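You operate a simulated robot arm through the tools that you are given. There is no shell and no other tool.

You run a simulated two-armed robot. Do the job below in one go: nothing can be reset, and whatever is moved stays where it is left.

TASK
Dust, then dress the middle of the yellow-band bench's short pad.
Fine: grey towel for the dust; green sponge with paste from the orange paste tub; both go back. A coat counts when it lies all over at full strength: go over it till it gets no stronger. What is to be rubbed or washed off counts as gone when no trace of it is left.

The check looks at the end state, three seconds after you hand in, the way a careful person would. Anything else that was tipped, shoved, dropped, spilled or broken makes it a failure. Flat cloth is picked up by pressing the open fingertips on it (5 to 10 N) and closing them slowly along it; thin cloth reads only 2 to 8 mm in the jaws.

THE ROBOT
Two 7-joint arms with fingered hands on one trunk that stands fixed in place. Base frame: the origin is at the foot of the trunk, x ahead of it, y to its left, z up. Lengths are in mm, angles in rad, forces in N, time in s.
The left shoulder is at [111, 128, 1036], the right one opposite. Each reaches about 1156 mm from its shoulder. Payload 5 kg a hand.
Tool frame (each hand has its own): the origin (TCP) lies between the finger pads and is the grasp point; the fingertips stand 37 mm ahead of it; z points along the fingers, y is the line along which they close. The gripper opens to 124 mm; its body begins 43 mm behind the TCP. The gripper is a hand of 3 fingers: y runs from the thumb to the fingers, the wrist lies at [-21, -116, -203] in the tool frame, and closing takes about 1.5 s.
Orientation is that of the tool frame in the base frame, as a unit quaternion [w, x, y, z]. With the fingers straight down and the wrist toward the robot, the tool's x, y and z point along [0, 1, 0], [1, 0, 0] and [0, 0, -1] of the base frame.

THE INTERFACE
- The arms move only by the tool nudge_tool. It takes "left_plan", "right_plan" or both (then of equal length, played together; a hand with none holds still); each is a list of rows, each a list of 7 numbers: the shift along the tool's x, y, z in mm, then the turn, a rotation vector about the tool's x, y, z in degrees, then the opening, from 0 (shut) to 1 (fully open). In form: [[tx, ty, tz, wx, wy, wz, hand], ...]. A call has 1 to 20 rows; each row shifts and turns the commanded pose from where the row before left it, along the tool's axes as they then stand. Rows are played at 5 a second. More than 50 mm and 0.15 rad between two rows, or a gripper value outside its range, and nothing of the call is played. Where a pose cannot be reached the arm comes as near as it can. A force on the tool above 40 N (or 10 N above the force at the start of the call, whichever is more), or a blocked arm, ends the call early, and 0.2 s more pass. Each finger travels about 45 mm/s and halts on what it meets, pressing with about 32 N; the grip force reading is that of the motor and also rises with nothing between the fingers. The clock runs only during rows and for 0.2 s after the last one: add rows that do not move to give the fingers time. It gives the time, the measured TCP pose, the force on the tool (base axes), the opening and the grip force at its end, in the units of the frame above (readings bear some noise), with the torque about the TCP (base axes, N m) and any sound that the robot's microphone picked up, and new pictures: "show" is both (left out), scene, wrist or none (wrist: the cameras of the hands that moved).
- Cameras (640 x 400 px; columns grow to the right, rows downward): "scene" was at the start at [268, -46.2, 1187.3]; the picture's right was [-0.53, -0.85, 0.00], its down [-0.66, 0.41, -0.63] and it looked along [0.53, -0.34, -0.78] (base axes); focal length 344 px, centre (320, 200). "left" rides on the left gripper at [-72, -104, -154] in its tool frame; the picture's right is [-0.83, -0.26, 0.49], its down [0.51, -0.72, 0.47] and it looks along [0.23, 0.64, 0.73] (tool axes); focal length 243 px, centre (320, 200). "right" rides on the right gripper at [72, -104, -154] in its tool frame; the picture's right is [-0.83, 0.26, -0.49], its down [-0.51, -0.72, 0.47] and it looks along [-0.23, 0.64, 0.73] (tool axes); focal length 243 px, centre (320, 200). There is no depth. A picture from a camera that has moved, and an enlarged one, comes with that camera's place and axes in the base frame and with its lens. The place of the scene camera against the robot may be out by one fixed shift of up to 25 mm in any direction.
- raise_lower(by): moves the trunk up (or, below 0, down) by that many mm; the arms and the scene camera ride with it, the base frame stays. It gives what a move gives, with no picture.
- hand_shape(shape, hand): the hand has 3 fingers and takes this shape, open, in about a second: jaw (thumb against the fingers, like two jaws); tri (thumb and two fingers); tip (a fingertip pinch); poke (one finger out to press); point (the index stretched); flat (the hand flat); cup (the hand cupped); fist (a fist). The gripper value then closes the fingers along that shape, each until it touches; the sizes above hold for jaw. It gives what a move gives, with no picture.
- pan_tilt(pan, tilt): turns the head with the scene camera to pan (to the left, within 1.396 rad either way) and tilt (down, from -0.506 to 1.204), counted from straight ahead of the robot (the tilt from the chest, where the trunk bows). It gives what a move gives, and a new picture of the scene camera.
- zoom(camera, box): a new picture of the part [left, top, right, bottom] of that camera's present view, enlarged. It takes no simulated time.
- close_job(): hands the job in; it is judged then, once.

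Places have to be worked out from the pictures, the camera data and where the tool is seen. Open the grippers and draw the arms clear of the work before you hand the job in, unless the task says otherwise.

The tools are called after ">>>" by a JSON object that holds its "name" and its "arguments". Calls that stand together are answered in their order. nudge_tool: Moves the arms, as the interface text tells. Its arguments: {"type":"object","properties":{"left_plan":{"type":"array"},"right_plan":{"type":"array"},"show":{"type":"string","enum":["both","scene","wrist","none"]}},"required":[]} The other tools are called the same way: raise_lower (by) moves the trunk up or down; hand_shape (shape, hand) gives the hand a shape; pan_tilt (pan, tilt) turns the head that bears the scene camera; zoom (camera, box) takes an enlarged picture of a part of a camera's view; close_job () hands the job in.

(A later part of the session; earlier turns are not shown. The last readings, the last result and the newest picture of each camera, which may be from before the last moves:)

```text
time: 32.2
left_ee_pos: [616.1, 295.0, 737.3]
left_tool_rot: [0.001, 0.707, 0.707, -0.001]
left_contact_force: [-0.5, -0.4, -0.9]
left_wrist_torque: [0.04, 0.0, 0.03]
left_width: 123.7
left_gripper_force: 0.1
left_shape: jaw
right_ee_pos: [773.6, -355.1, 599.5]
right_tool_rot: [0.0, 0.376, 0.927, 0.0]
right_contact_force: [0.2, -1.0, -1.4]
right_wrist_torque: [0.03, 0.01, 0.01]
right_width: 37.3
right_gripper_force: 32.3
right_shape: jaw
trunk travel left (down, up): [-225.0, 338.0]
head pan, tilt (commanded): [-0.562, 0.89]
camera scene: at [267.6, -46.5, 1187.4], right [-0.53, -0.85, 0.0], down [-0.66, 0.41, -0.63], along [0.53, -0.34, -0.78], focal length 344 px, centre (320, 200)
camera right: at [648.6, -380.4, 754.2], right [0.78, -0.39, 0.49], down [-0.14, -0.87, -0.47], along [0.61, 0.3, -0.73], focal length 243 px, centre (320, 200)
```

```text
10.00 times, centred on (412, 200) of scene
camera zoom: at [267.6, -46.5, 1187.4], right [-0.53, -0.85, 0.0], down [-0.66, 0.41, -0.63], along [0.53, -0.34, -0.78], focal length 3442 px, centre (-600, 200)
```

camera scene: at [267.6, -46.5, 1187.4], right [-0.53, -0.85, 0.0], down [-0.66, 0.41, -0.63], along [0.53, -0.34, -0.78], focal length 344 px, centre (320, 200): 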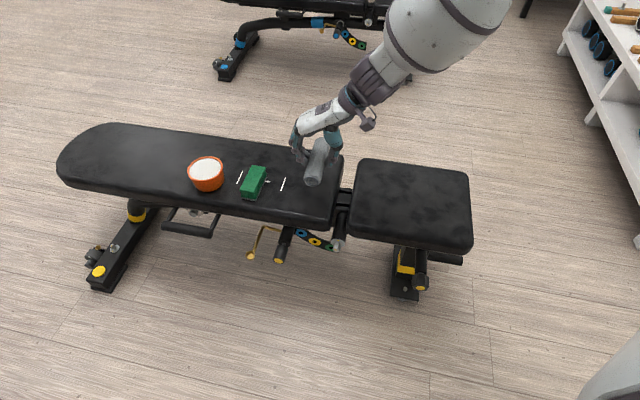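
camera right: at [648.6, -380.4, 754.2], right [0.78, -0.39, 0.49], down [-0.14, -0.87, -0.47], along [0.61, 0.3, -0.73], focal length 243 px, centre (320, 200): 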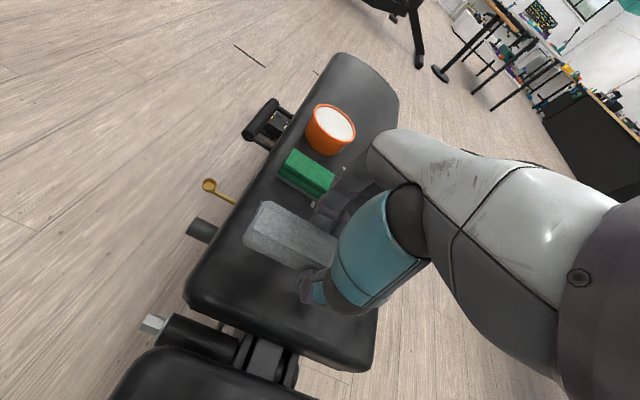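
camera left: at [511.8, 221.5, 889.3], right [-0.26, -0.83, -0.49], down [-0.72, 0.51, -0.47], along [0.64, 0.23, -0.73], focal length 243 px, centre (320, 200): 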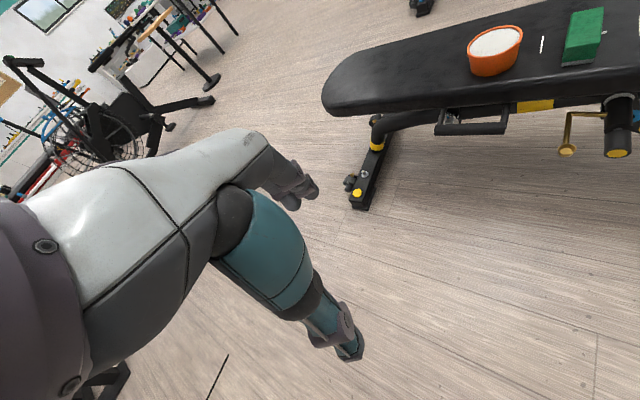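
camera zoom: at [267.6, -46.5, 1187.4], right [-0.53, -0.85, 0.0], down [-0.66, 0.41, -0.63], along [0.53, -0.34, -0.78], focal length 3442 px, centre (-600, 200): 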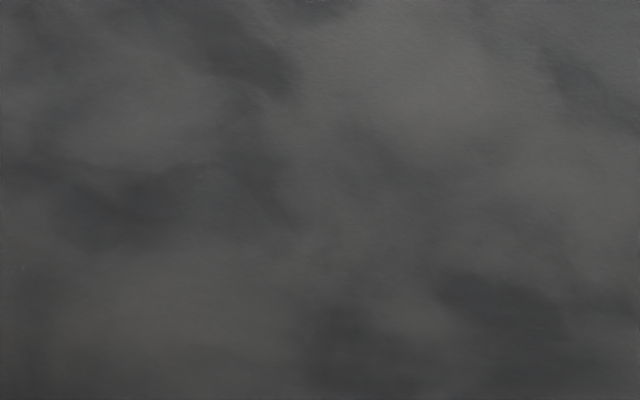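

No trace of dust is left. I'll put the towel back where I picked it up, at TCP (812,-341), and lower it gently.

>>> {"name": "nudge_tool", "arguments": {"right_plan": [[-9, 19, 0, 0, 0, 0, 0.1], [-8.7, 18, 0, 0, 0, 0, 0.1], [0, 0, 25, 0, 0, 0, 0.1], [0, 0, 25, 0, 0, 0, 0.1], [0, 0, 22, 0, 0, 0, 0.1], [0, 0, 12, 0, 0, 0, 0.1], [0, 0, 5, 0, 0, 0, 0.1], [0, 0, 3, 0, 0, 0, 0.1], [0, 0, 0, 0, 0, 0, 0.1]]}}

```text
time: 34.2
left_ee_pos: [616.0, 294.6, 735.5]
left_tool_rot: [0.0, 0.707, 0.707, 0.0]
left_contact_force: [-0.3, -0.1, 0.1]
left_wrist_torque: [-0.01, 0.03, -0.01]
left_width: 123.8
left_gripper_force: 0.0
left_shape: jaw
right_ee_pos: [811.4, -342.4, 508.6]
right_tool_rot: [-0.001, 0.376, 0.927, 0.0]
right_contact_force: [-0.1, -1.0, 0.1]
right_wrist_torque: [0.01, -0.01, -0.02]
right_width: 37.0
right_gripper_force: 32.1
right_shape: jaw
trunk travel left (down, up): [-225.0, 338.0]
head pan, tilt (commanded): [-0.562, 0.89]
camera scene: at [268.1, -46.2, 1187.3], right [-0.53, -0.85, 0.0], down [-0.66, 0.41, -0.63], along [0.53, -0.34, -0.78], focal length 344 px, centre (320, 200)
camera right: at [686.6, -366.9, 663.1], right [0.78, -0.39, 0.49], down [-0.14, -0.87, -0.47], along [0.61, 0.3, -0.73], focal length 243 px, centre (320, 200)
```

scene: 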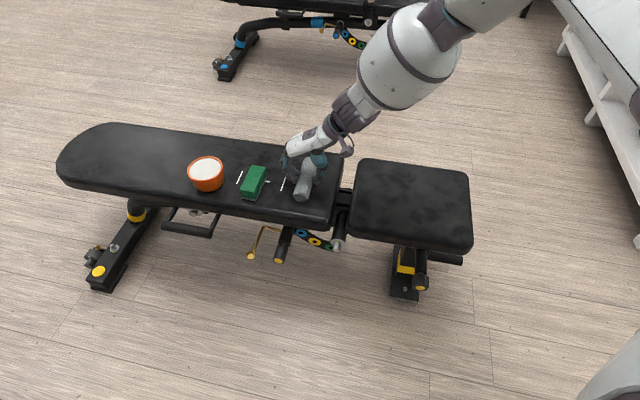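
right: 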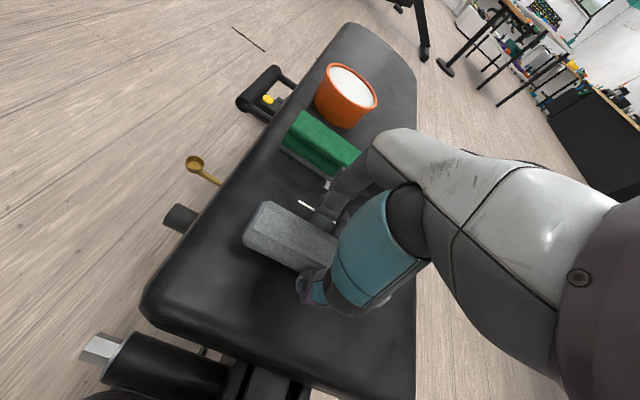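

The towel hangs about 5 mm above its place. I'll lower it the last bit and adjust about 1 mm in y.

>>> {"name": "nudge_tool", "arguments": {"right_plan": [[0.5, 1, 2, 0, 0, 0, 0.1], [0, 0, 1.5, 0, 0, 0, 0.1], [0, 0, 1.5, 0, 0, 0, 0.1], [0, 0, 0, 0, 0, 0, 0.1]], "show": "none"}}

```text
time: 35.2
left_ee_pos: [615.9, 294.5, 736.2]
left_tool_rot: [0.0, 0.707, 0.707, 0.0]
left_contact_force: [0.5, -0.5, 0.1]
left_wrist_torque: [0.04, -0.01, -0.01]
left_width: 123.8
left_gripper_force: 0.2
left_shape: jaw
right_ee_pos: [812.0, -342.4, 503.7]
right_tool_rot: [0.0, 0.377, 0.926, 0.0]
right_contact_force: [0.2, -0.4, -0.5]
right_wrist_torque: [0.01, -0.04, -0.02]
right_width: 37.2
right_gripper_force: 31.9
right_shape: jaw
trunk travel left (down, up): [-225.0, 338.0]
head pan, tilt (commanded): [-0.562, 0.89]
```

>>> {"name": "nudge_tool", "arguments": {"right_plan": [[0.5, 0.5, 1, 0, 0, 0, 0.1], [0, 0, 0.7, 0, 0, 0, 0.1], [0, 0, 0, 0, 0, 0, 0.1]], "show": "none"}}

```text
time: 36.0
left_ee_pos: [616.0, 294.4, 736.4]
left_tool_rot: [0.0, 0.707, 0.708, -0.001]
left_contact_force: [0.4, -0.5, -0.2]
left_wrist_torque: [-0.02, -0.03, 0.02]
left_width: 123.8
left_gripper_force: 0.1
left_shape: jaw
right_ee_pos: [811.5, -341.3, 501.7]
right_tool_rot: [0.0, 0.376, 0.927, 0.0]
right_contact_force: [-0.4, -0.9, -1.3]
right_wrist_torque: [0.01, 0.02, -0.02]
right_width: 37.0
right_gripper_force: 32.0
right_shape: jaw
trunk travel left (down, up): [-225.0, 338.0]
head pan, tilt (commanded): [-0.562, 0.89]
```

There's still no contact at z 501.7, so the roll has been pushed 1–2 mm up in the grip. I'll keep lowering by fractions of a millimetre until it touches.

>>> {"name": "nudge_tool", "arguments": {"right_plan": [[0, 0, 0.7, 0, 0, 0, 0.1], [0, 0, 0.7, 0, 0, 0, 0.1], [0, 0, 0, 0, 0, 0, 0.1]], "show": "none"}}

```text
time: 36.8
left_ee_pos: [615.3, 294.3, 736.6]
left_tool_rot: [0.001, 0.708, 0.707, 0.0]
left_contact_force: [-0.7, 0.2, -0.5]
left_wrist_torque: [-0.01, 0.02, -0.01]
left_width: 123.8
left_gripper_force: 0.0
left_shape: jaw
right_ee_pos: [811.3, -341.5, 500.3]
right_tool_rot: [0.001, 0.376, 0.927, 0.001]
right_contact_force: [-1.7, -0.1, 4.6]
right_wrist_torque: [-0.04, 0.01, 0.01]
right_width: 37.3
right_gripper_force: 31.9
right_shape: jaw
trunk travel left (down, up): [-225.0, 338.0]
head pan, tilt (commanded): [-0.562, 0.89]
```

The towel is touching down with about 5 N. I'll open the fingers gently.

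>>> {"name": "nudge_tool", "arguments": {"right_plan": [[0, 0, 0, 0, 0, 0, 0.3], [0, 0, 0, 0, 0, 0, 0.35], [0, 0, 0, 0, 0, 0, 0.42], [0, 0, 0, 0, 0, 0, 0.5], [0, 0, 0, 0, 0, 0, 0.6], [0, 0, 0, 0, 0, 0, 0.7], [0, 0, 0, 0, 0, 0, 0.78], [0, 0, 0, 0, 0, 0, 0.8], [0, 0, 0, 0, 0, 0, 0.8]]}}

>>> {"name": "zoom", "arguments": {"camera": "scene", "box": [180, 130, 340, 230]}}

```text
time: 38.8
left_ee_pos: [616.4, 293.8, 736.8]
left_tool_rot: [0.0, 0.707, 0.707, 0.0]
left_contact_force: [-0.4, 0.3, 0.3]
left_wrist_torque: [0.0, 0.02, 0.01]
left_width: 123.9
left_gripper_force: 0.0
left_shape: jaw
right_ee_pos: [812.0, -341.3, 499.8]
right_tool_rot: [0.0, 0.376, 0.927, 0.0]
right_contact_force: [0.5, 0.4, 0.8]
right_wrist_torque: [0.02, -0.02, 0.01]
right_width: 99.0
right_gripper_force: 0.1
right_shape: jaw
trunk travel left (down, up): [-225.0, 338.0]
head pan, tilt (commanded): [-0.562, 0.89]
camera scene: at [268.0, -46.2, 1187.3], right [-0.53, -0.85, 0.0], down [-0.66, 0.41, -0.63], along [0.53, -0.34, -0.78], focal length 344 px, centre (320, 200)
camera right: at [687.3, -365.5, 654.5], right [0.78, -0.39, 0.49], down [-0.14, -0.87, -0.47], along [0.61, 0.3, -0.73], focal length 243 px, centre (320, 200)
```

scene: 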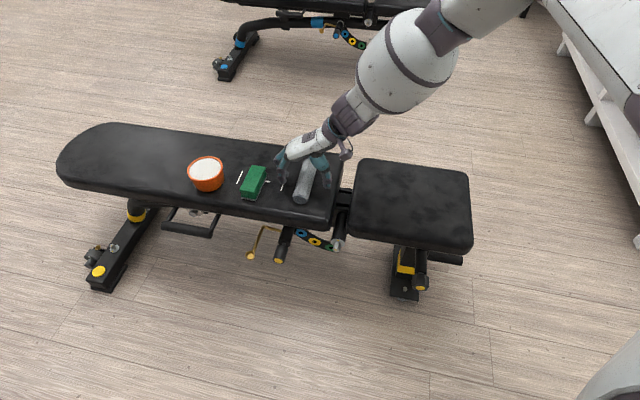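
right: 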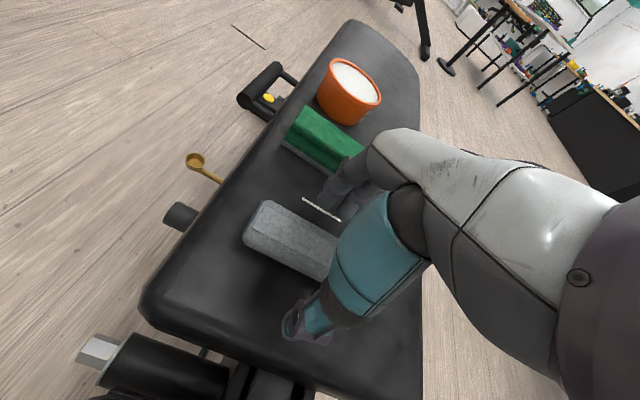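

```text
4.00 times, centred on (260, 180) of scene
camera zoom: at [268.0, -46.2, 1187.3], right [-0.53, -0.85, 0.0], down [-0.66, 0.41, -0.63], along [0.53, -0.34, -0.78], focal length 1377 px, centre (560, 280)
```

zoom: 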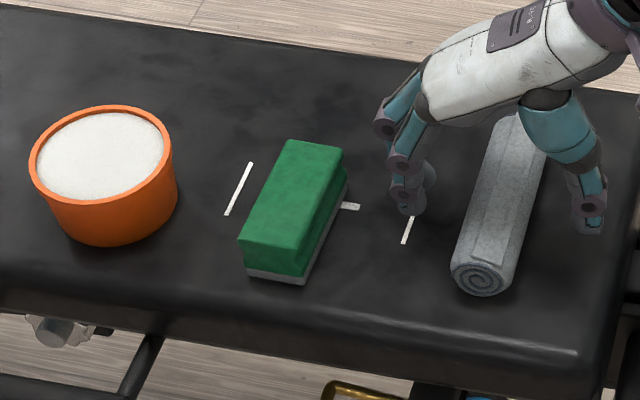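

The towel is back within about 3 mm of where it was. I'll raise the hand and move over toward the sponge for a closer look.

>>> {"name": "nudge_tool", "arguments": {"right_plan": [[0, 0, -20, 0, 0, 0, 0.8], [0, 0, -35, 0, 0, 0, 0.8], [0, 0, -40, 0, 0, 0, 0.8], [0, 0, -45, 0, 0, 0, 0.8], [10, 34, 0, 0, 0, 0, 0.7], [9, 34, 0, 0, 0, 0, 0.6], [9, 34, 0, 0, 0, 0, 0.6], [9, 32, 0, 0, 0, 0, 0.6], [0, 0, 0, 0, 0, 0, 0.6], [0, 0, 0, 0, 0, 0, 0.6]]}}

>>> {"name": "zoom", "arguments": {"camera": "right", "box": [200, 180, 360, 280]}}

>>> {"name": "zoom", "arguments": {"camera": "scene", "box": [180, 130, 340, 230]}}

```text
time: 41.0
left_ee_pos: [616.0, 294.9, 735.9]
left_tool_rot: [0.0, 0.707, 0.707, 0.001]
left_contact_force: [-0.1, -0.7, 0.2]
left_wrist_torque: [0.01, -0.01, 0.03]
left_width: 124.0
left_gripper_force: 0.1
left_shape: jaw
right_ee_pos: [879.1, -220.5, 640.5]
right_tool_rot: [0.0, 0.376, 0.927, 0.0]
right_contact_force: [-0.9, -0.2, 0.2]
right_wrist_torque: [0.0, -0.01, 0.03]
right_width: 74.9
right_gripper_force: 0.0
right_shape: jaw
trunk travel left (down, up): [-225.0, 338.0]
head pan, tilt (commanded): [-0.562, 0.89]
camera scene: at [268.3, -46.2, 1187.2], right [-0.53, -0.85, 0.0], down [-0.66, 0.41, -0.63], along [0.53, -0.34, -0.78], focal length 344 px, centre (320, 200)
camera right: at [754.3, -243.4, 794.8], right [0.78, -0.39, 0.49], down [-0.14, -0.87, -0.47], along [0.61, 0.3, -0.73], focal length 243 px, centre (320, 200)
```

scene: 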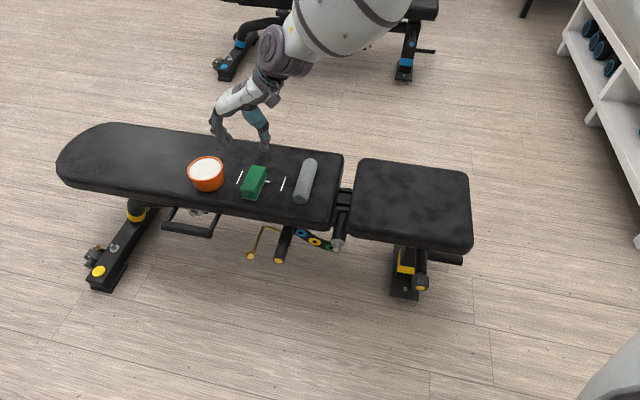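
right: 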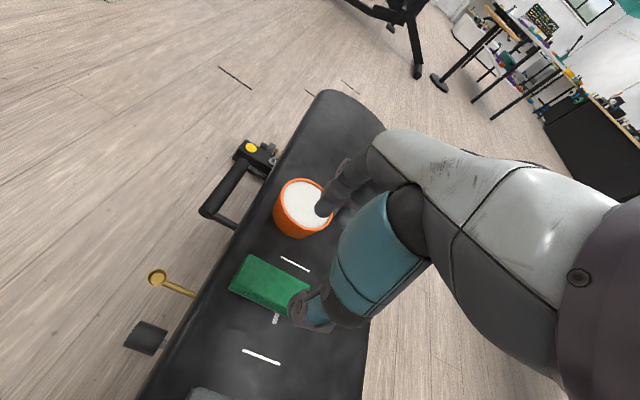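

```text
4.00 times, centred on (280, 230) of right
camera zoom: at [754.3, -243.4, 794.8], right [0.78, -0.39, 0.49], down [-0.14, -0.87, -0.47], along [0.61, 0.3, -0.73], focal length 970 px, centre (480, 80)
```

zoom: 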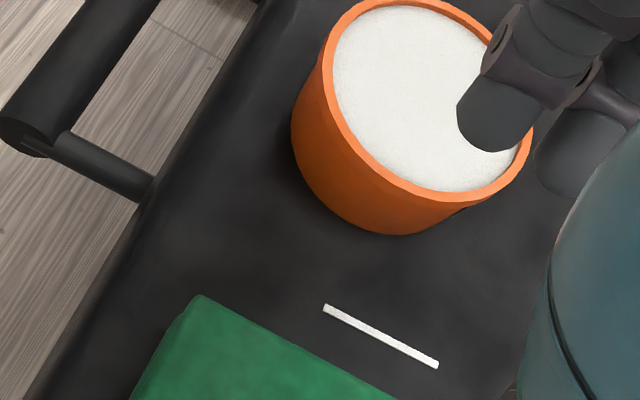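

```text
4.00 times, centred on (260, 180) of scene
camera zoom: at [268.3, -46.2, 1187.2], right [-0.53, -0.85, 0.0], down [-0.66, 0.41, -0.63], along [0.53, -0.34, -0.78], focal length 1377 px, centre (560, 280)
```

zoom: 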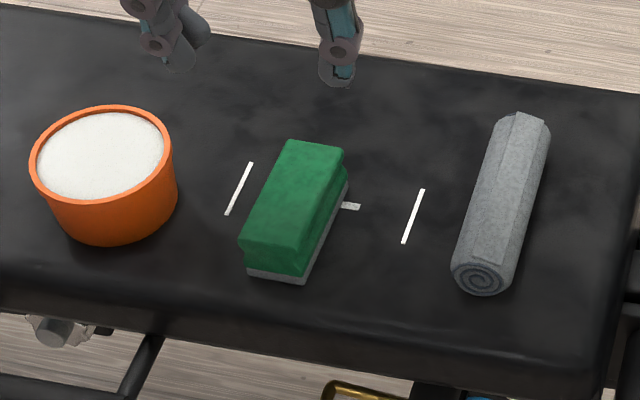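

The towel sits almost exactly where it was. I'll zoom on the sponge itself to fix its position.

>>> {"name": "zoom", "arguments": {"camera": "right", "box": [200, 230, 328, 330]}}

>>> {"name": "zoom", "arguments": {"camera": "scene", "box": [230, 155, 280, 205]}}

```text
4.00 times, centred on (264, 280) of right
camera zoom: at [754.3, -243.4, 794.8], right [0.78, -0.39, 0.49], down [-0.14, -0.87, -0.47], along [0.61, 0.3, -0.73], focal length 970 px, centre (544, -120)
```

zoom: 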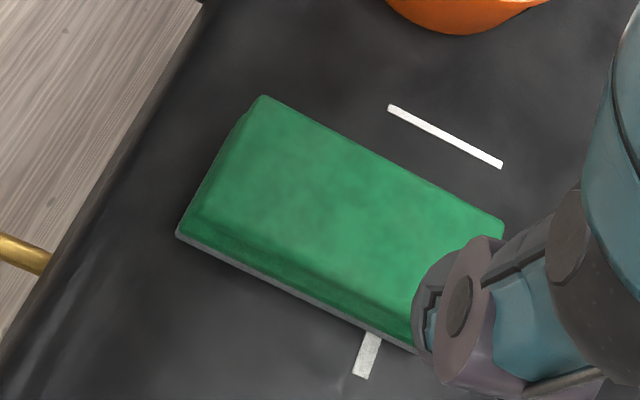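

```text
8.00 times, centred on (255, 180) of scene
camera zoom: at [268.3, -46.2, 1187.2], right [-0.53, -0.85, 0.0], down [-0.66, 0.41, -0.63], along [0.53, -0.34, -0.78], focal length 2754 px, centre (840, 360)
```

zoom: 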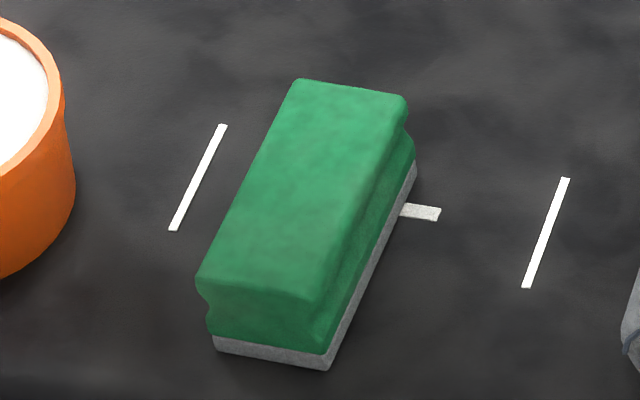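

The sponge centre refines to about (882,-223), with its top near z 491. It has a finger groove at mid-height and a grey bottom layer. I'll descend over it in two stages.

>>> {"name": "nudge_tool", "arguments": {"right_plan": [[-4, 0, 25, 0, 0, 0, 0.6], [0, 0, 25, 0, 0, 0, 0.6], [0, 0, 25, 0, 0, 0, 0.6], [0, 0, 20, 0, 0, 0, 0.6], [0, 0, 0, 0, 0, 0, 0.6]]}}

>>> {"name": "zoom", "arguments": {"camera": "scene", "box": [180, 130, 310, 210]}}

>>> {"name": "zoom", "arguments": {"camera": "right", "box": [230, 140, 420, 350]}}

```text
time: 42.2
left_ee_pos: [615.6, 294.4, 736.5]
left_tool_rot: [0.0, 0.707, 0.707, 0.0]
left_contact_force: [0.9, -0.5, 0.2]
left_wrist_torque: [-0.02, 0.0, 0.02]
left_width: 123.8
left_gripper_force: 0.1
left_shape: jaw
right_ee_pos: [881.2, -221.3, 546.2]
right_tool_rot: [0.0, 0.376, 0.926, 0.0]
right_contact_force: [0.6, 0.8, 0.5]
right_wrist_torque: [0.0, 0.0, -0.01]
right_width: 75.1
right_gripper_force: 0.1
right_shape: jaw
trunk travel left (down, up): [-225.0, 338.0]
head pan, tilt (commanded): [-0.562, 0.89]
camera scene: at [267.7, -46.0, 1187.4], right [-0.53, -0.85, 0.0], down [-0.66, 0.41, -0.63], along [0.53, -0.34, -0.78], focal length 344 px, centre (320, 200)
camera right: at [757.1, -245.6, 700.7], right [0.78, -0.39, 0.49], down [-0.14, -0.87, -0.47], along [0.61, 0.3, -0.73], focal length 243 px, centre (320, 200)
```

scene: 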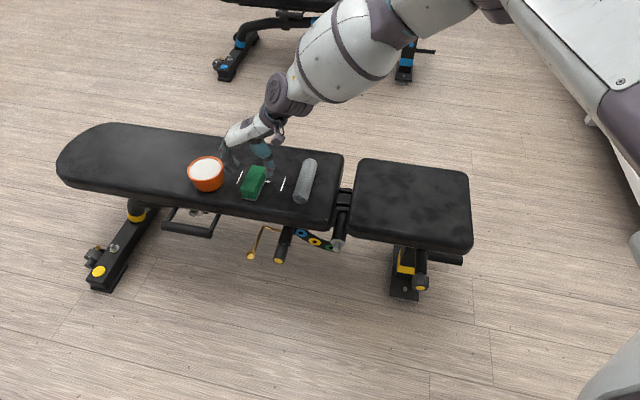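
right: 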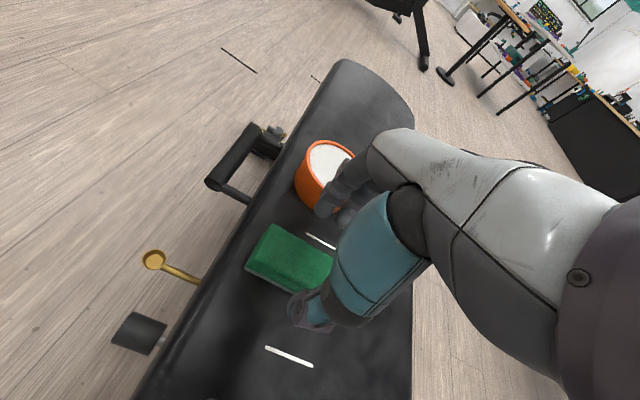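

```text
4.92 times, centred on (245, 170) of scene
camera zoom: at [267.7, -46.0, 1187.4], right [-0.53, -0.85, 0.0], down [-0.66, 0.41, -0.63], along [0.53, -0.34, -0.78], focal length 1694 px, centre (689, 348)
```

zoom: 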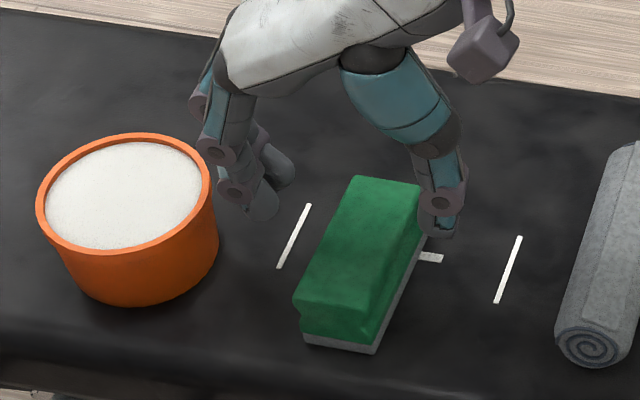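

```text
1.90 times, centred on (325, 245) of right
camera zoom: at [757.1, -245.6, 700.7], right [0.78, -0.39, 0.49], down [-0.14, -0.87, -0.47], along [0.61, 0.3, -0.73], focal length 462 px, centre (310, 114)
```

zoom: 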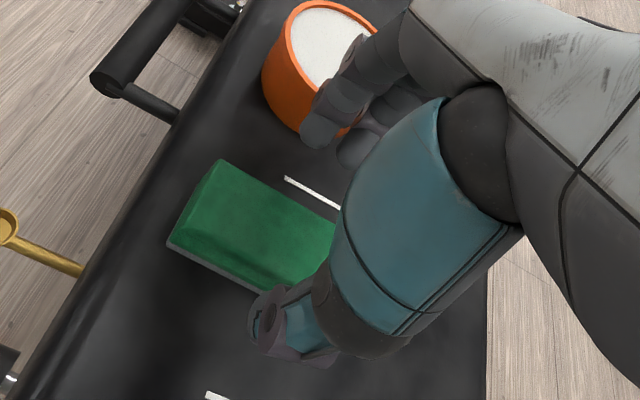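

The fingers have about 25 mm of room to the tub and straddle the sponge. I'll narrow the opening slightly and descend to grasp height.

>>> {"name": "nudge_tool", "arguments": {"right_plan": [[-1, -1, 15, 0, 0, 0, 0.55], [0, 0, 14, 0, 0, 0, 0.55], [0, 0, 7, 0, 0, 0, 0.55], [0, 0, 4, 0, 0, 0, 0.55], [0, 0, 0, 0, 0, 0, 0.55]]}}

>>> {"name": "zoom", "arguments": {"camera": "scene", "box": [180, 130, 310, 210]}}

>>> {"name": "zoom", "arguments": {"camera": "right", "box": [230, 140, 420, 350]}}

```text
time: 43.4
left_ee_pos: [616.3, 293.7, 735.9]
left_tool_rot: [0.0, 0.707, 0.707, 0.0]
left_contact_force: [0.1, -0.6, 0.4]
left_wrist_torque: [0.01, -0.02, -0.02]
left_width: 123.9
left_gripper_force: 0.1
left_shape: jaw
right_ee_pos: [880.8, -225.3, 506.2]
right_tool_rot: [0.001, 0.376, 0.926, 0.0]
right_contact_force: [0.8, -0.8, 0.7]
right_wrist_torque: [-0.03, -0.01, 0.01]
right_width: 68.8
right_gripper_force: 0.1
right_shape: jaw
trunk travel left (down, up): [-225.0, 338.0]
head pan, tilt (commanded): [-0.562, 0.89]
camera scene: at [268.0, -46.1, 1187.3], right [-0.53, -0.85, 0.0], down [-0.66, 0.41, -0.63], along [0.53, -0.34, -0.78], focal length 344 px, centre (320, 200)
camera right: at [756.5, -248.3, 660.3], right [0.78, -0.39, 0.49], down [-0.14, -0.87, -0.47], along [0.61, 0.3, -0.73], focal length 243 px, centre (320, 200)
```

scene: 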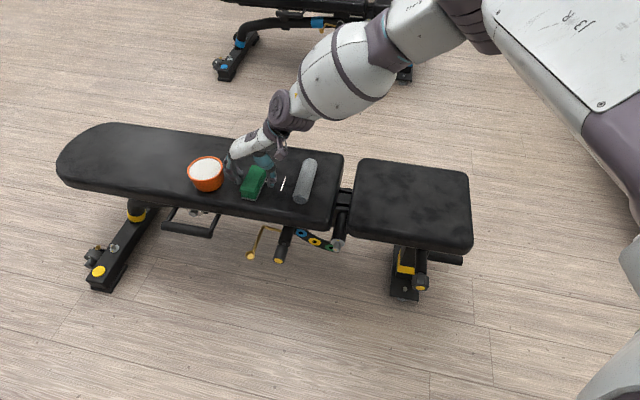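
right: 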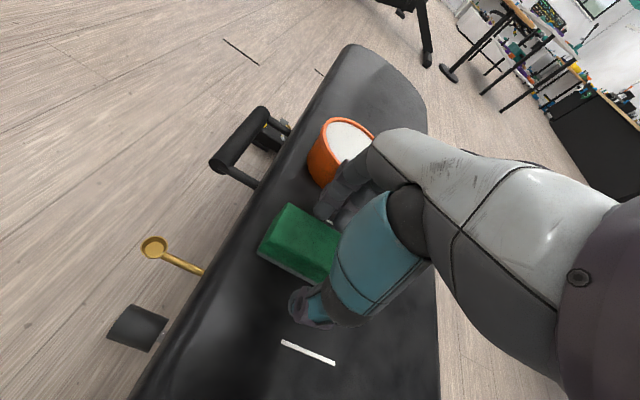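

```text
4.92 times, centred on (245, 170) of scene
camera zoom: at [268.0, -46.1, 1187.3], right [-0.53, -0.85, 0.0], down [-0.66, 0.41, -0.63], along [0.53, -0.34, -0.78], focal length 1694 px, centre (689, 348)
```

zoom: 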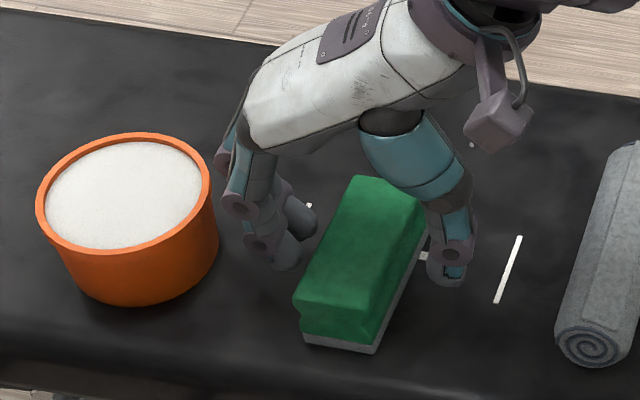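

```text
1.90 times, centred on (325, 245) of right
camera zoom: at [756.5, -248.3, 660.3], right [0.78, -0.39, 0.49], down [-0.14, -0.87, -0.47], along [0.61, 0.3, -0.73], focal length 462 px, centre (310, 114)
```

zoom: 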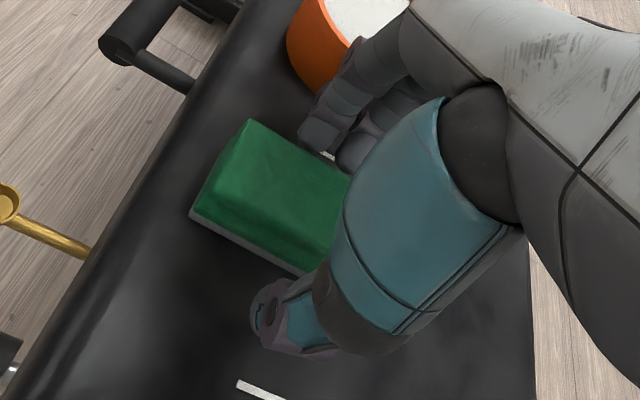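

Well placed, no contact. Closing slowly on the sponge's groove.

>>> {"name": "nudge_tool", "arguments": {"right_plan": [[0, 0, 0, 0, 0, 0, 0.5], [0, 0, 0, 0, 0, 0, 0.44], [0, 0, 0, 0, 0, 0, 0.38], [0, 0, 0, 0, 0, 0, 0.32], [0, 0, 0, 0, 0, 0, 0.26], [0, 0, 0, 0, 0, 0, 0.2], [0, 0, 0, 0, 0, 0, 0.2], [0, 0, 0, 0, 0, 0, 0.2]]}}

>>> {"name": "zoom", "arguments": {"camera": "scene", "box": [180, 130, 310, 210]}}

```text
time: 45.2
left_ee_pos: [615.1, 296.3, 736.3]
left_tool_rot: [0.0, 0.707, 0.707, 0.0]
left_contact_force: [-0.3, 0.4, 0.3]
left_wrist_torque: [0.01, 0.05, 0.03]
left_width: 123.9
left_gripper_force: 0.0
left_shape: jaw
right_ee_pos: [880.6, -224.0, 506.5]
right_tool_rot: [-0.001, 0.377, 0.926, 0.0]
right_contact_force: [-0.4, 0.4, 0.4]
right_wrist_torque: [0.03, -0.01, 0.02]
right_width: 36.6
right_gripper_force: 32.6
right_shape: jaw
trunk travel left (down, up): [-225.0, 338.0]
head pan, tilt (commanded): [-0.562, 0.89]
camera scene: at [268.1, -46.2, 1187.3], right [-0.53, -0.85, 0.0], down [-0.66, 0.41, -0.63], along [0.53, -0.34, -0.78], focal length 344 px, centre (320, 200)
camera right: at [756.5, -248.4, 660.2], right [0.78, -0.39, 0.49], down [-0.14, -0.87, -0.47], along [0.61, 0.3, -0.73], focal length 243 px, centre (320, 200)
```

scene: 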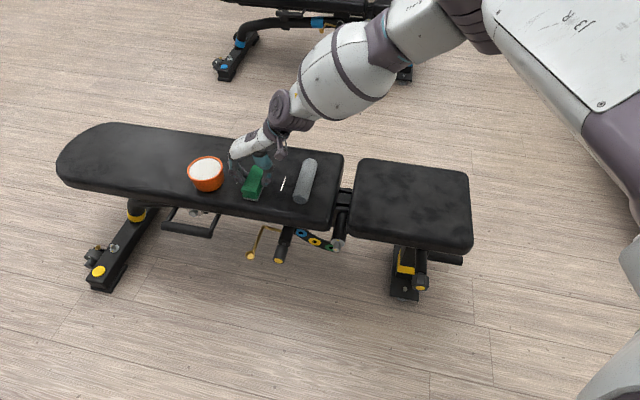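
right: 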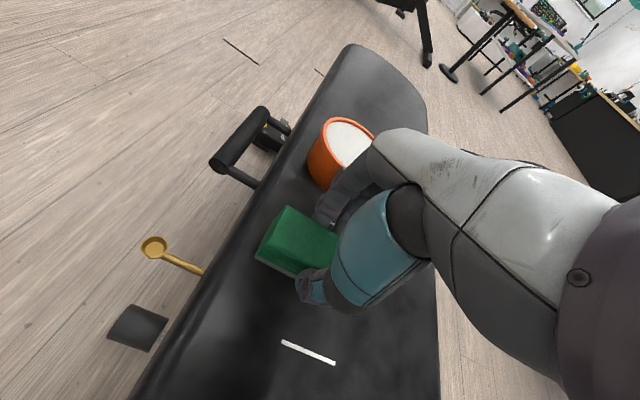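

```text
4.92 times, centred on (245, 170) of scene
camera zoom: at [268.1, -46.2, 1187.3], right [-0.53, -0.85, 0.0], down [-0.66, 0.41, -0.63], along [0.53, -0.34, -0.78], focal length 1694 px, centre (689, 348)
```

zoom: 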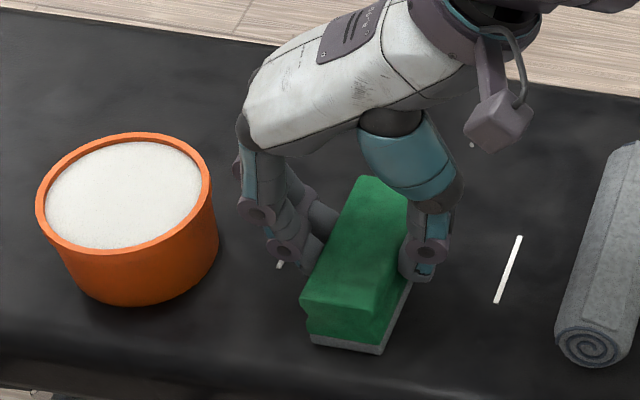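

The sponge is gripped at 36.6 mm; it moved about 4 mm while closing, which I'll correct when I put it back. Lifting it straight up.

>>> {"name": "nudge_tool", "arguments": {"right_plan": [[0, 0, -10, 0, 0, 0, 0.15], [0, 0, -20, 0, 0, 0, 0.15], [0, 0, -30, 0, 0, 0, 0.15], [0, 0, -35, 0, 0, 0, 0.15], [0, 0, -35, 0, 0, 0, 0.15], [0, 0, 0, 0, 0, 0, 0.15]]}}

>>> {"name": "zoom", "arguments": {"camera": "scene", "box": [180, 130, 310, 210]}}

>>> {"name": "zoom", "arguments": {"camera": "right", "box": [230, 120, 390, 320]}}

```text
time: 46.6
left_ee_pos: [616.2, 295.4, 735.3]
left_tool_rot: [0.0, 0.707, 0.708, -0.001]
left_contact_force: [1.2, -0.1, -0.7]
left_wrist_torque: [0.02, 0.01, -0.01]
left_width: 123.9
left_gripper_force: 0.0
left_shape: jaw
right_ee_pos: [881.8, -222.5, 635.7]
right_tool_rot: [-0.001, 0.376, 0.926, 0.001]
right_contact_force: [-0.6, -0.7, 0.1]
right_wrist_torque: [-0.02, 0.01, 0.02]
right_width: 36.5
right_gripper_force: 31.7
right_shape: jaw
trunk travel left (down, up): [-225.0, 338.0]
head pan, tilt (commanded): [-0.562, 0.89]
camera scene: at [269.0, -46.6, 1187.0], right [-0.53, -0.85, 0.0], down [-0.66, 0.41, -0.63], along [0.53, -0.34, -0.78], focal length 344 px, centre (320, 200)
camera right: at [757.9, -247.2, 790.0], right [0.78, -0.39, 0.49], down [-0.14, -0.87, -0.47], along [0.61, 0.3, -0.73], focal length 243 px, centre (320, 200)
```

scene: 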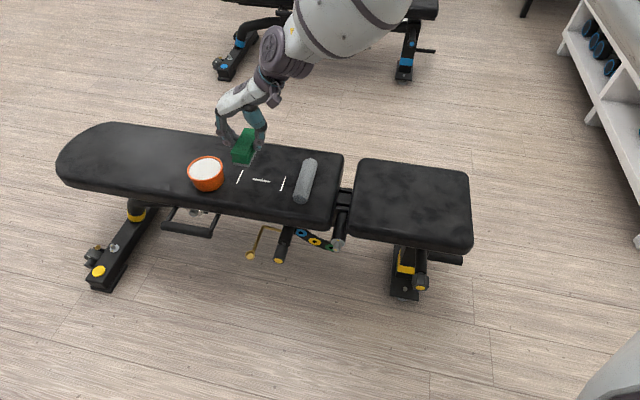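
right: 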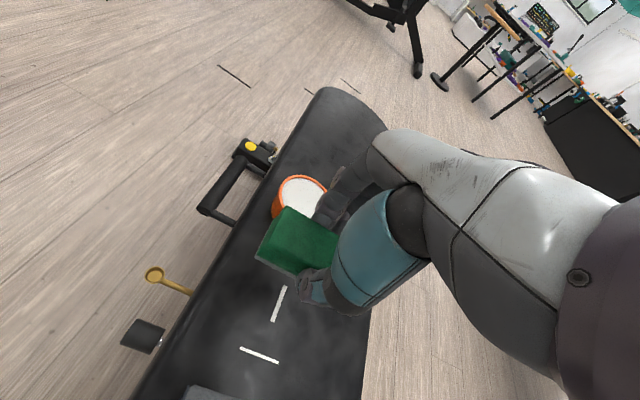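

```text
4.92 times, centred on (245, 170) of scene
camera zoom: at [269.0, -46.6, 1187.0], right [-0.53, -0.85, 0.0], down [-0.66, 0.41, -0.63], along [0.53, -0.34, -0.78], focal length 1694 px, centre (689, 348)
```

zoom: 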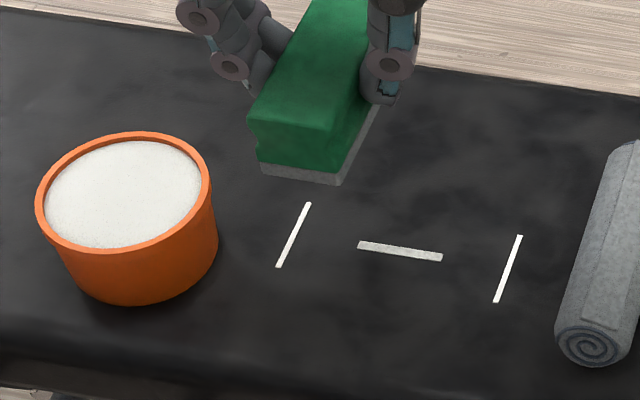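

```text
2.00 times, centred on (310, 220) of right
camera zoom: at [757.9, -247.2, 790.0], right [0.78, -0.39, 0.49], down [-0.14, -0.87, -0.47], along [0.61, 0.3, -0.73], focal length 485 px, centre (340, 160)
```

zoom: 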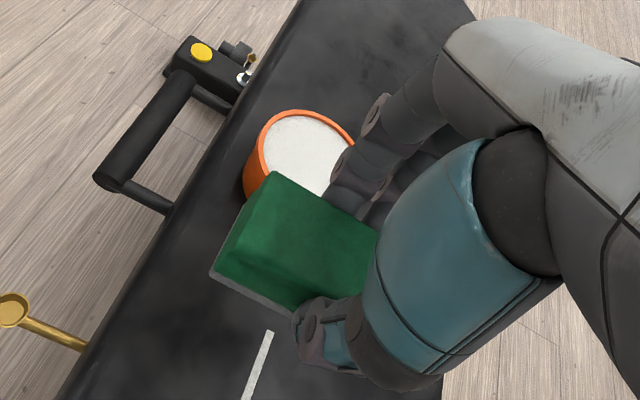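

Lifted cleanly; under it are just painted marks on the pad. I'll zoom on the tub to see how high the paste stands against the rim.

>>> {"name": "zoom", "arguments": {"camera": "scene", "box": [182, 148, 230, 196]}}

>>> {"name": "zoom", "arguments": {"camera": "left", "box": [455, 10, 535, 85]}}

```text
8.33 times, centred on (206, 172) of scene
camera zoom: at [269.0, -46.6, 1187.0], right [-0.53, -0.85, 0.0], down [-0.66, 0.41, -0.63], along [0.53, -0.34, -0.78], focal length 2868 px, centre (1270, 433)
```

zoom: 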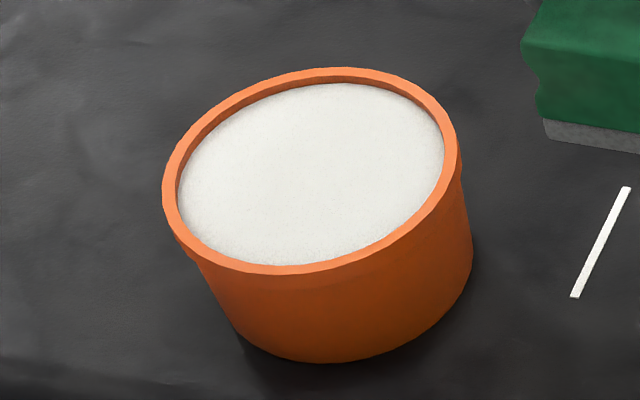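

```text
5.33 times, centred on (495, 48) of left
camera zoom: at [512.4, 221.1, 888.9], right [-0.26, -0.83, -0.49], down [-0.72, 0.51, -0.47], along [0.64, 0.23, -0.73], focal length 1294 px, centre (-613, 1013)
```

zoom: 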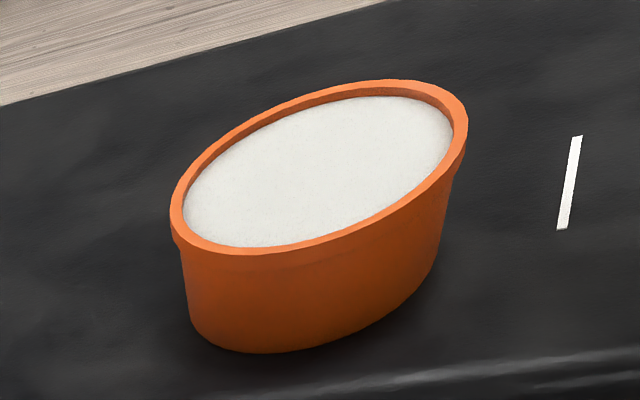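

The paste stands about 5 mm below the rim, and the inner diameter (about 85 mm) is smaller than the sponge's roughly 93 mm length. So I'll dip one tilted end at a time: first move over the tub and tilt the near end down about 14°.

>>> {"name": "nudge_tool", "arguments": {"right_plan": [[1, 32, 0, 0, 0, 0, 0.15], [1, 32, 0, 0, 0, 0, 0.15], [1, 32, 0, 0, 0, 0, 0.15], [0.5, 32, 0, 0, 0, 0, 0.15], [0, 0, 0, 0, -7, 0, 0.15], [0, 0, 0, 0, -7, 0, 0.15], [0, 0, 0, 0, 0, 0, 0.15]]}}

>>> {"name": "zoom", "arguments": {"camera": "scene", "box": [160, 110, 290, 210]}}

>>> {"name": "zoom", "arguments": {"camera": "right", "box": [230, 120, 390, 320]}}

>>> {"name": "zoom", "arguments": {"camera": "left", "box": [430, 0, 590, 100]}}

```text
time: 48.2
left_ee_pos: [615.4, 294.4, 737.6]
left_tool_rot: [0.001, 0.707, 0.707, 0.001]
left_contact_force: [-0.2, 0.2, -0.3]
left_wrist_torque: [-0.01, -0.03, -0.02]
left_width: 123.8
left_gripper_force: 0.1
left_shape: jaw
right_ee_pos: [972.5, -144.2, 637.6]
right_tool_rot: [0.112, 0.37, 0.921, -0.045]
right_contact_force: [-0.3, 0.8, -0.8]
right_wrist_torque: [-0.02, -0.01, 0.0]
right_width: 36.5
right_gripper_force: 32.4
right_shape: jaw
right hand out of reach, approached as far as the arm can: row 4, 6
trunk travel left (down, up): [-225.0, 338.0]
head pan, tilt (commanded): [-0.562, 0.89]
camera scene: at [266.4, -45.4, 1187.8], right [-0.53, -0.85, 0.0], down [-0.66, 0.41, -0.63], along [0.53, -0.34, -0.78], focal length 344 px, centre (320, 200)
camera right: at [823.4, -144.4, 770.0], right [0.68, -0.29, 0.68], down [-0.06, -0.94, -0.34], along [0.73, 0.19, -0.66], focal length 243 px, centre (320, 200)
```

scene: 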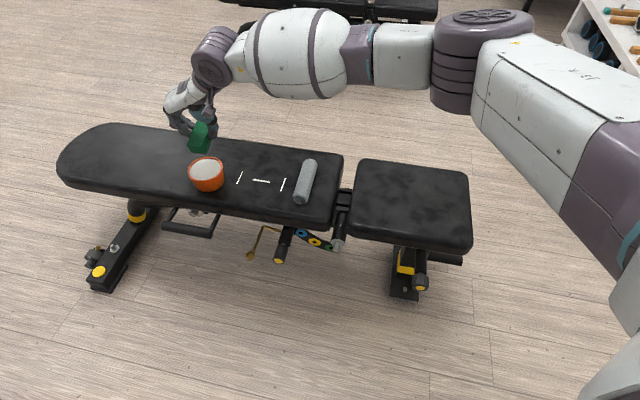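
right: 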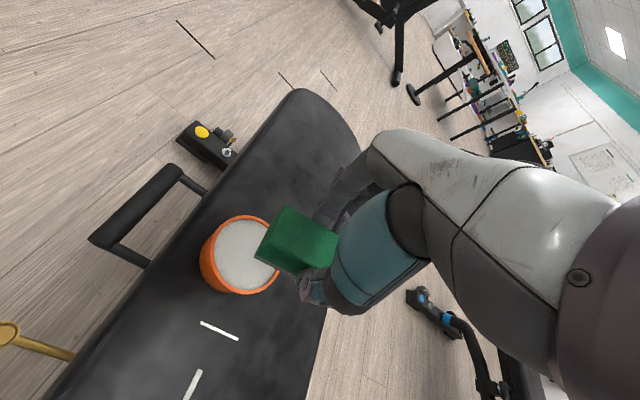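

```text
4.00 times, centred on (225, 160) of scene
camera zoom: at [266.4, -45.4, 1187.8], right [-0.53, -0.85, 0.0], down [-0.66, 0.41, -0.63], along [0.53, -0.34, -0.78], focal length 1377 px, centre (700, 360)
```

zoom: 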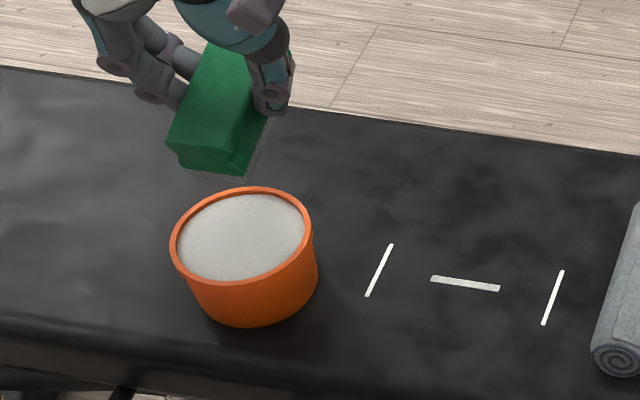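

```text
2.00 times, centred on (310, 220) of right
camera zoom: at [823.4, -144.4, 770.0], right [0.68, -0.29, 0.68], down [-0.06, -0.94, -0.34], along [0.73, 0.19, -0.66], focal length 485 px, centre (340, 160)
```

zoom: 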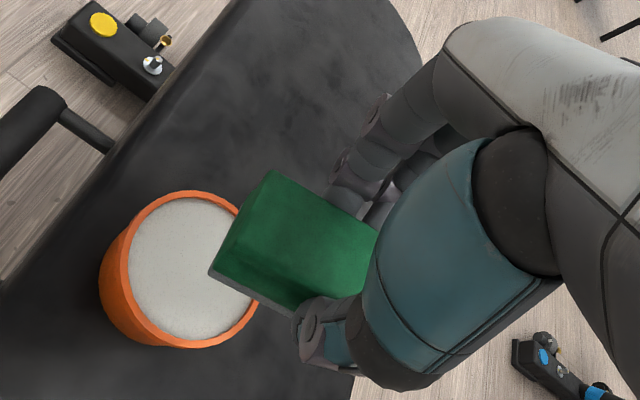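

```text
4.00 times, centred on (510, 50) of left
camera zoom: at [510.5, 222.0, 890.1], right [-0.26, -0.83, -0.49], down [-0.72, 0.51, -0.47], along [0.64, 0.23, -0.73], focal length 970 px, centre (-440, 800)
```

zoom: 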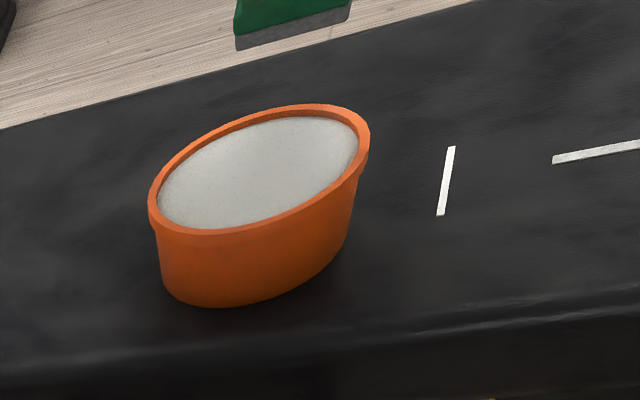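

The arm couldn't quite reach that spot at this yaw and stopped about 16 mm short. The tub is round, so I'll undo the tilt and turn the hand back toward its straight-ahead yaw, which brings the wrist closer in.

>>> {"name": "nudge_tool", "arguments": {"right_plan": [[0, 0, 0, 0, 7, 0, 0.15], [0, 0, 0, 0, 7, 0, 0.15], [0, 0, 0, 0, 0, 7.2, 0.15], [0, 0, 0, 0, 0, 7.2, 0.15], [0, 0, 0, 0, 0, 7.2, 0.15], [0, 0, 0, 0, 0, 7.2, 0.15], [0, 0, 0, 0, 0, 7.2, 0.15], [0, 0, 0, 0, 0, 0, 0.15], [0, 0, 0, 0, 0, 0, 0.15]]}}

>>> {"name": "zoom", "arguments": {"camera": "scene", "box": [160, 110, 290, 210]}}

>>> {"name": "zoom", "arguments": {"camera": "left", "box": [430, 0, 590, 100]}}

```text
time: 50.2
left_ee_pos: [616.5, 294.2, 734.9]
left_tool_rot: [0.0, 0.707, 0.707, 0.0]
left_contact_force: [-0.5, 0.7, 0.2]
left_wrist_torque: [-0.02, 0.03, -0.01]
left_width: 124.0
left_gripper_force: 0.1
left_shape: jaw
right_ee_pos: [995.3, -284.6, 643.9]
right_tool_rot: [-0.019, 0.569, 0.822, 0.02]
right_contact_force: [0.6, 0.2, -1.4]
right_wrist_torque: [0.0, -0.02, 0.0]
right_width: 36.1
right_gripper_force: 31.7
right_shape: jaw
right hand out of reach, approached as far as the arm can: row 2, 4, 5, 6, 7
trunk travel left (down, up): [-225.0, 338.0]
head pan, tilt (commanded): [-0.562, 0.89]
camera scene: at [268.0, -46.5, 1187.3], right [-0.53, -0.85, 0.0], down [-0.66, 0.41, -0.63], along [0.53, -0.34, -0.78], focal length 344 px, centre (320, 200)
camera right: at [874.0, -262.0, 799.1], right [0.54, -0.71, 0.45], down [-0.5, -0.7, -0.51], along [0.68, 0.05, -0.74], focal length 243 px, centre (320, 200)
```

scene: 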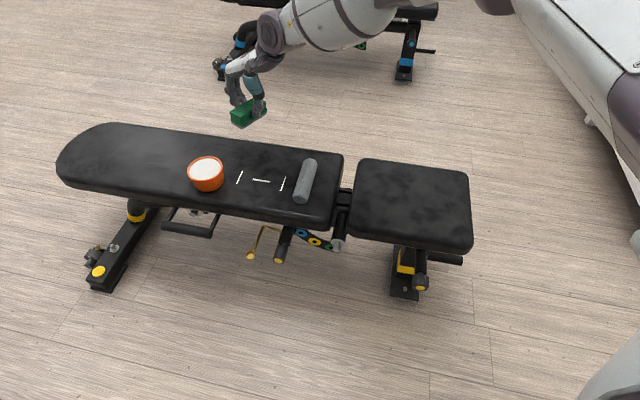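
right: 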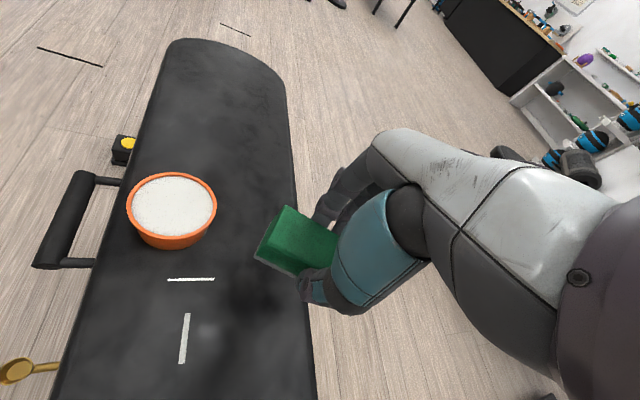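

```text
4.00 times, centred on (225, 160) of scene
camera zoom: at [268.0, -46.5, 1187.3], right [-0.53, -0.85, 0.0], down [-0.66, 0.41, -0.63], along [0.53, -0.34, -0.78], focal length 1377 px, centre (700, 360)
```

zoom: 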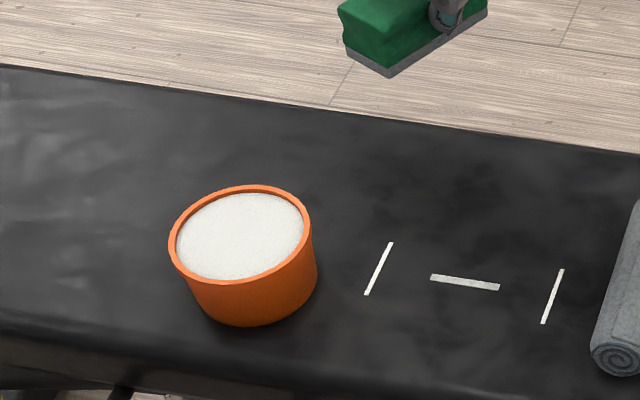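

```text
4.00 times, centred on (510, 50) of left
camera zoom: at [511.7, 221.1, 889.4], right [-0.26, -0.83, -0.49], down [-0.72, 0.51, -0.47], along [0.64, 0.23, -0.73], focal length 970 px, centre (-440, 800)
```

zoom: 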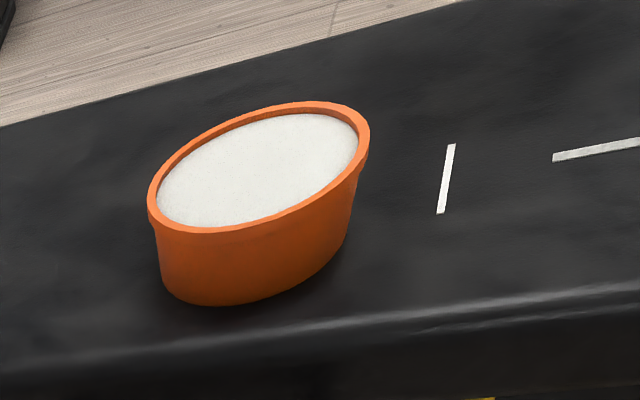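

Turning that way was worse: the arm backed off to (995,-285). The wrist favours the opposite yaw, so I'll turn the hand the other way, toward fingers pointing left.

>>> {"name": "nudge_tool", "arguments": {"right_plan": [[0, 0, 0, 0, 0, -7.2, 0.15], [0, 0, 0, 0, 0, -7.2, 0.15], [0, 0, 0, 0, 0, -7.2, 0.15], [0, 0, 0, 0, 0, -7.2, 0.15], [0, 0, 0, 0, 0, -7.2, 0.15], [0, 0, 0, 0, 0, -7.2, 0.15], [0, 0, 0, 0, 0, -7.2, 0.15], [0, 0, 0, 0, 0, -7.2, 0.15], [0, 0, 0, 0, 0, -7.2, 0.15], [0, 0, 0, 0, 0, 0, 0.15], [0, 0, 0, 0, 0, 0, 0.15]]}}

```text
time: 52.6
left_ee_pos: [616.3, 293.7, 735.7]
left_tool_rot: [0.0, 0.707, 0.707, 0.0]
left_contact_force: [0.6, -1.2, -0.5]
left_wrist_torque: [0.0, 0.0, 0.02]
left_width: 123.7
left_gripper_force: 0.0
left_shape: jaw
right_ee_pos: [953.3, -337.7, 659.9]
right_tool_rot: [-0.003, 0.086, 0.996, 0.015]
right_contact_force: [-0.3, 0.6, -0.9]
right_wrist_torque: [0.01, 0.02, -0.03]
right_width: 36.2
right_gripper_force: 31.6
right_shape: jaw
right hand out of reach, approached as far as the arm can: row 6, 7, 8, 9
trunk travel left (down, up): [-225.0, 338.0]
head pan, tilt (commanded): [-0.562, 0.89]
camera scene: at [268.1, -46.6, 1187.3], right [-0.53, -0.85, 0.0], down [-0.66, 0.41, -0.63], along [0.53, -0.34, -0.78], focal length 344 px, centre (320, 200)
camera right: at [863.9, -432.4, 811.5], right [0.86, 0.1, 0.49], down [0.37, -0.78, -0.5], along [0.34, 0.61, -0.71], focal length 243 px, centre (320, 200)
```

scene: 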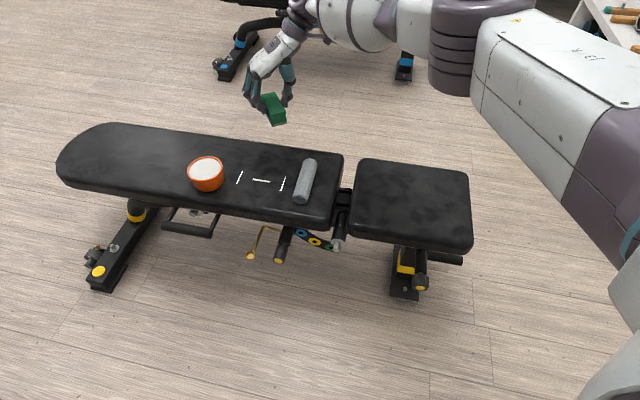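
right: 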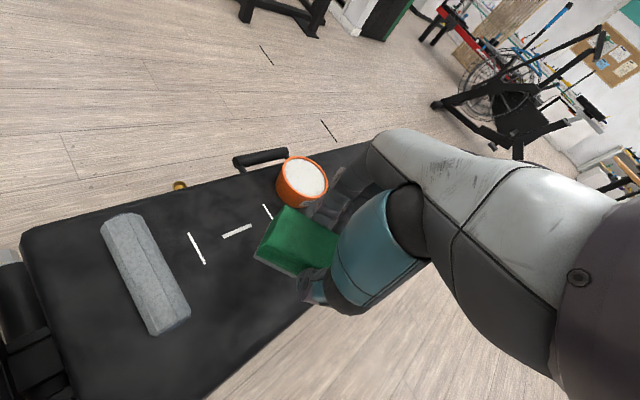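

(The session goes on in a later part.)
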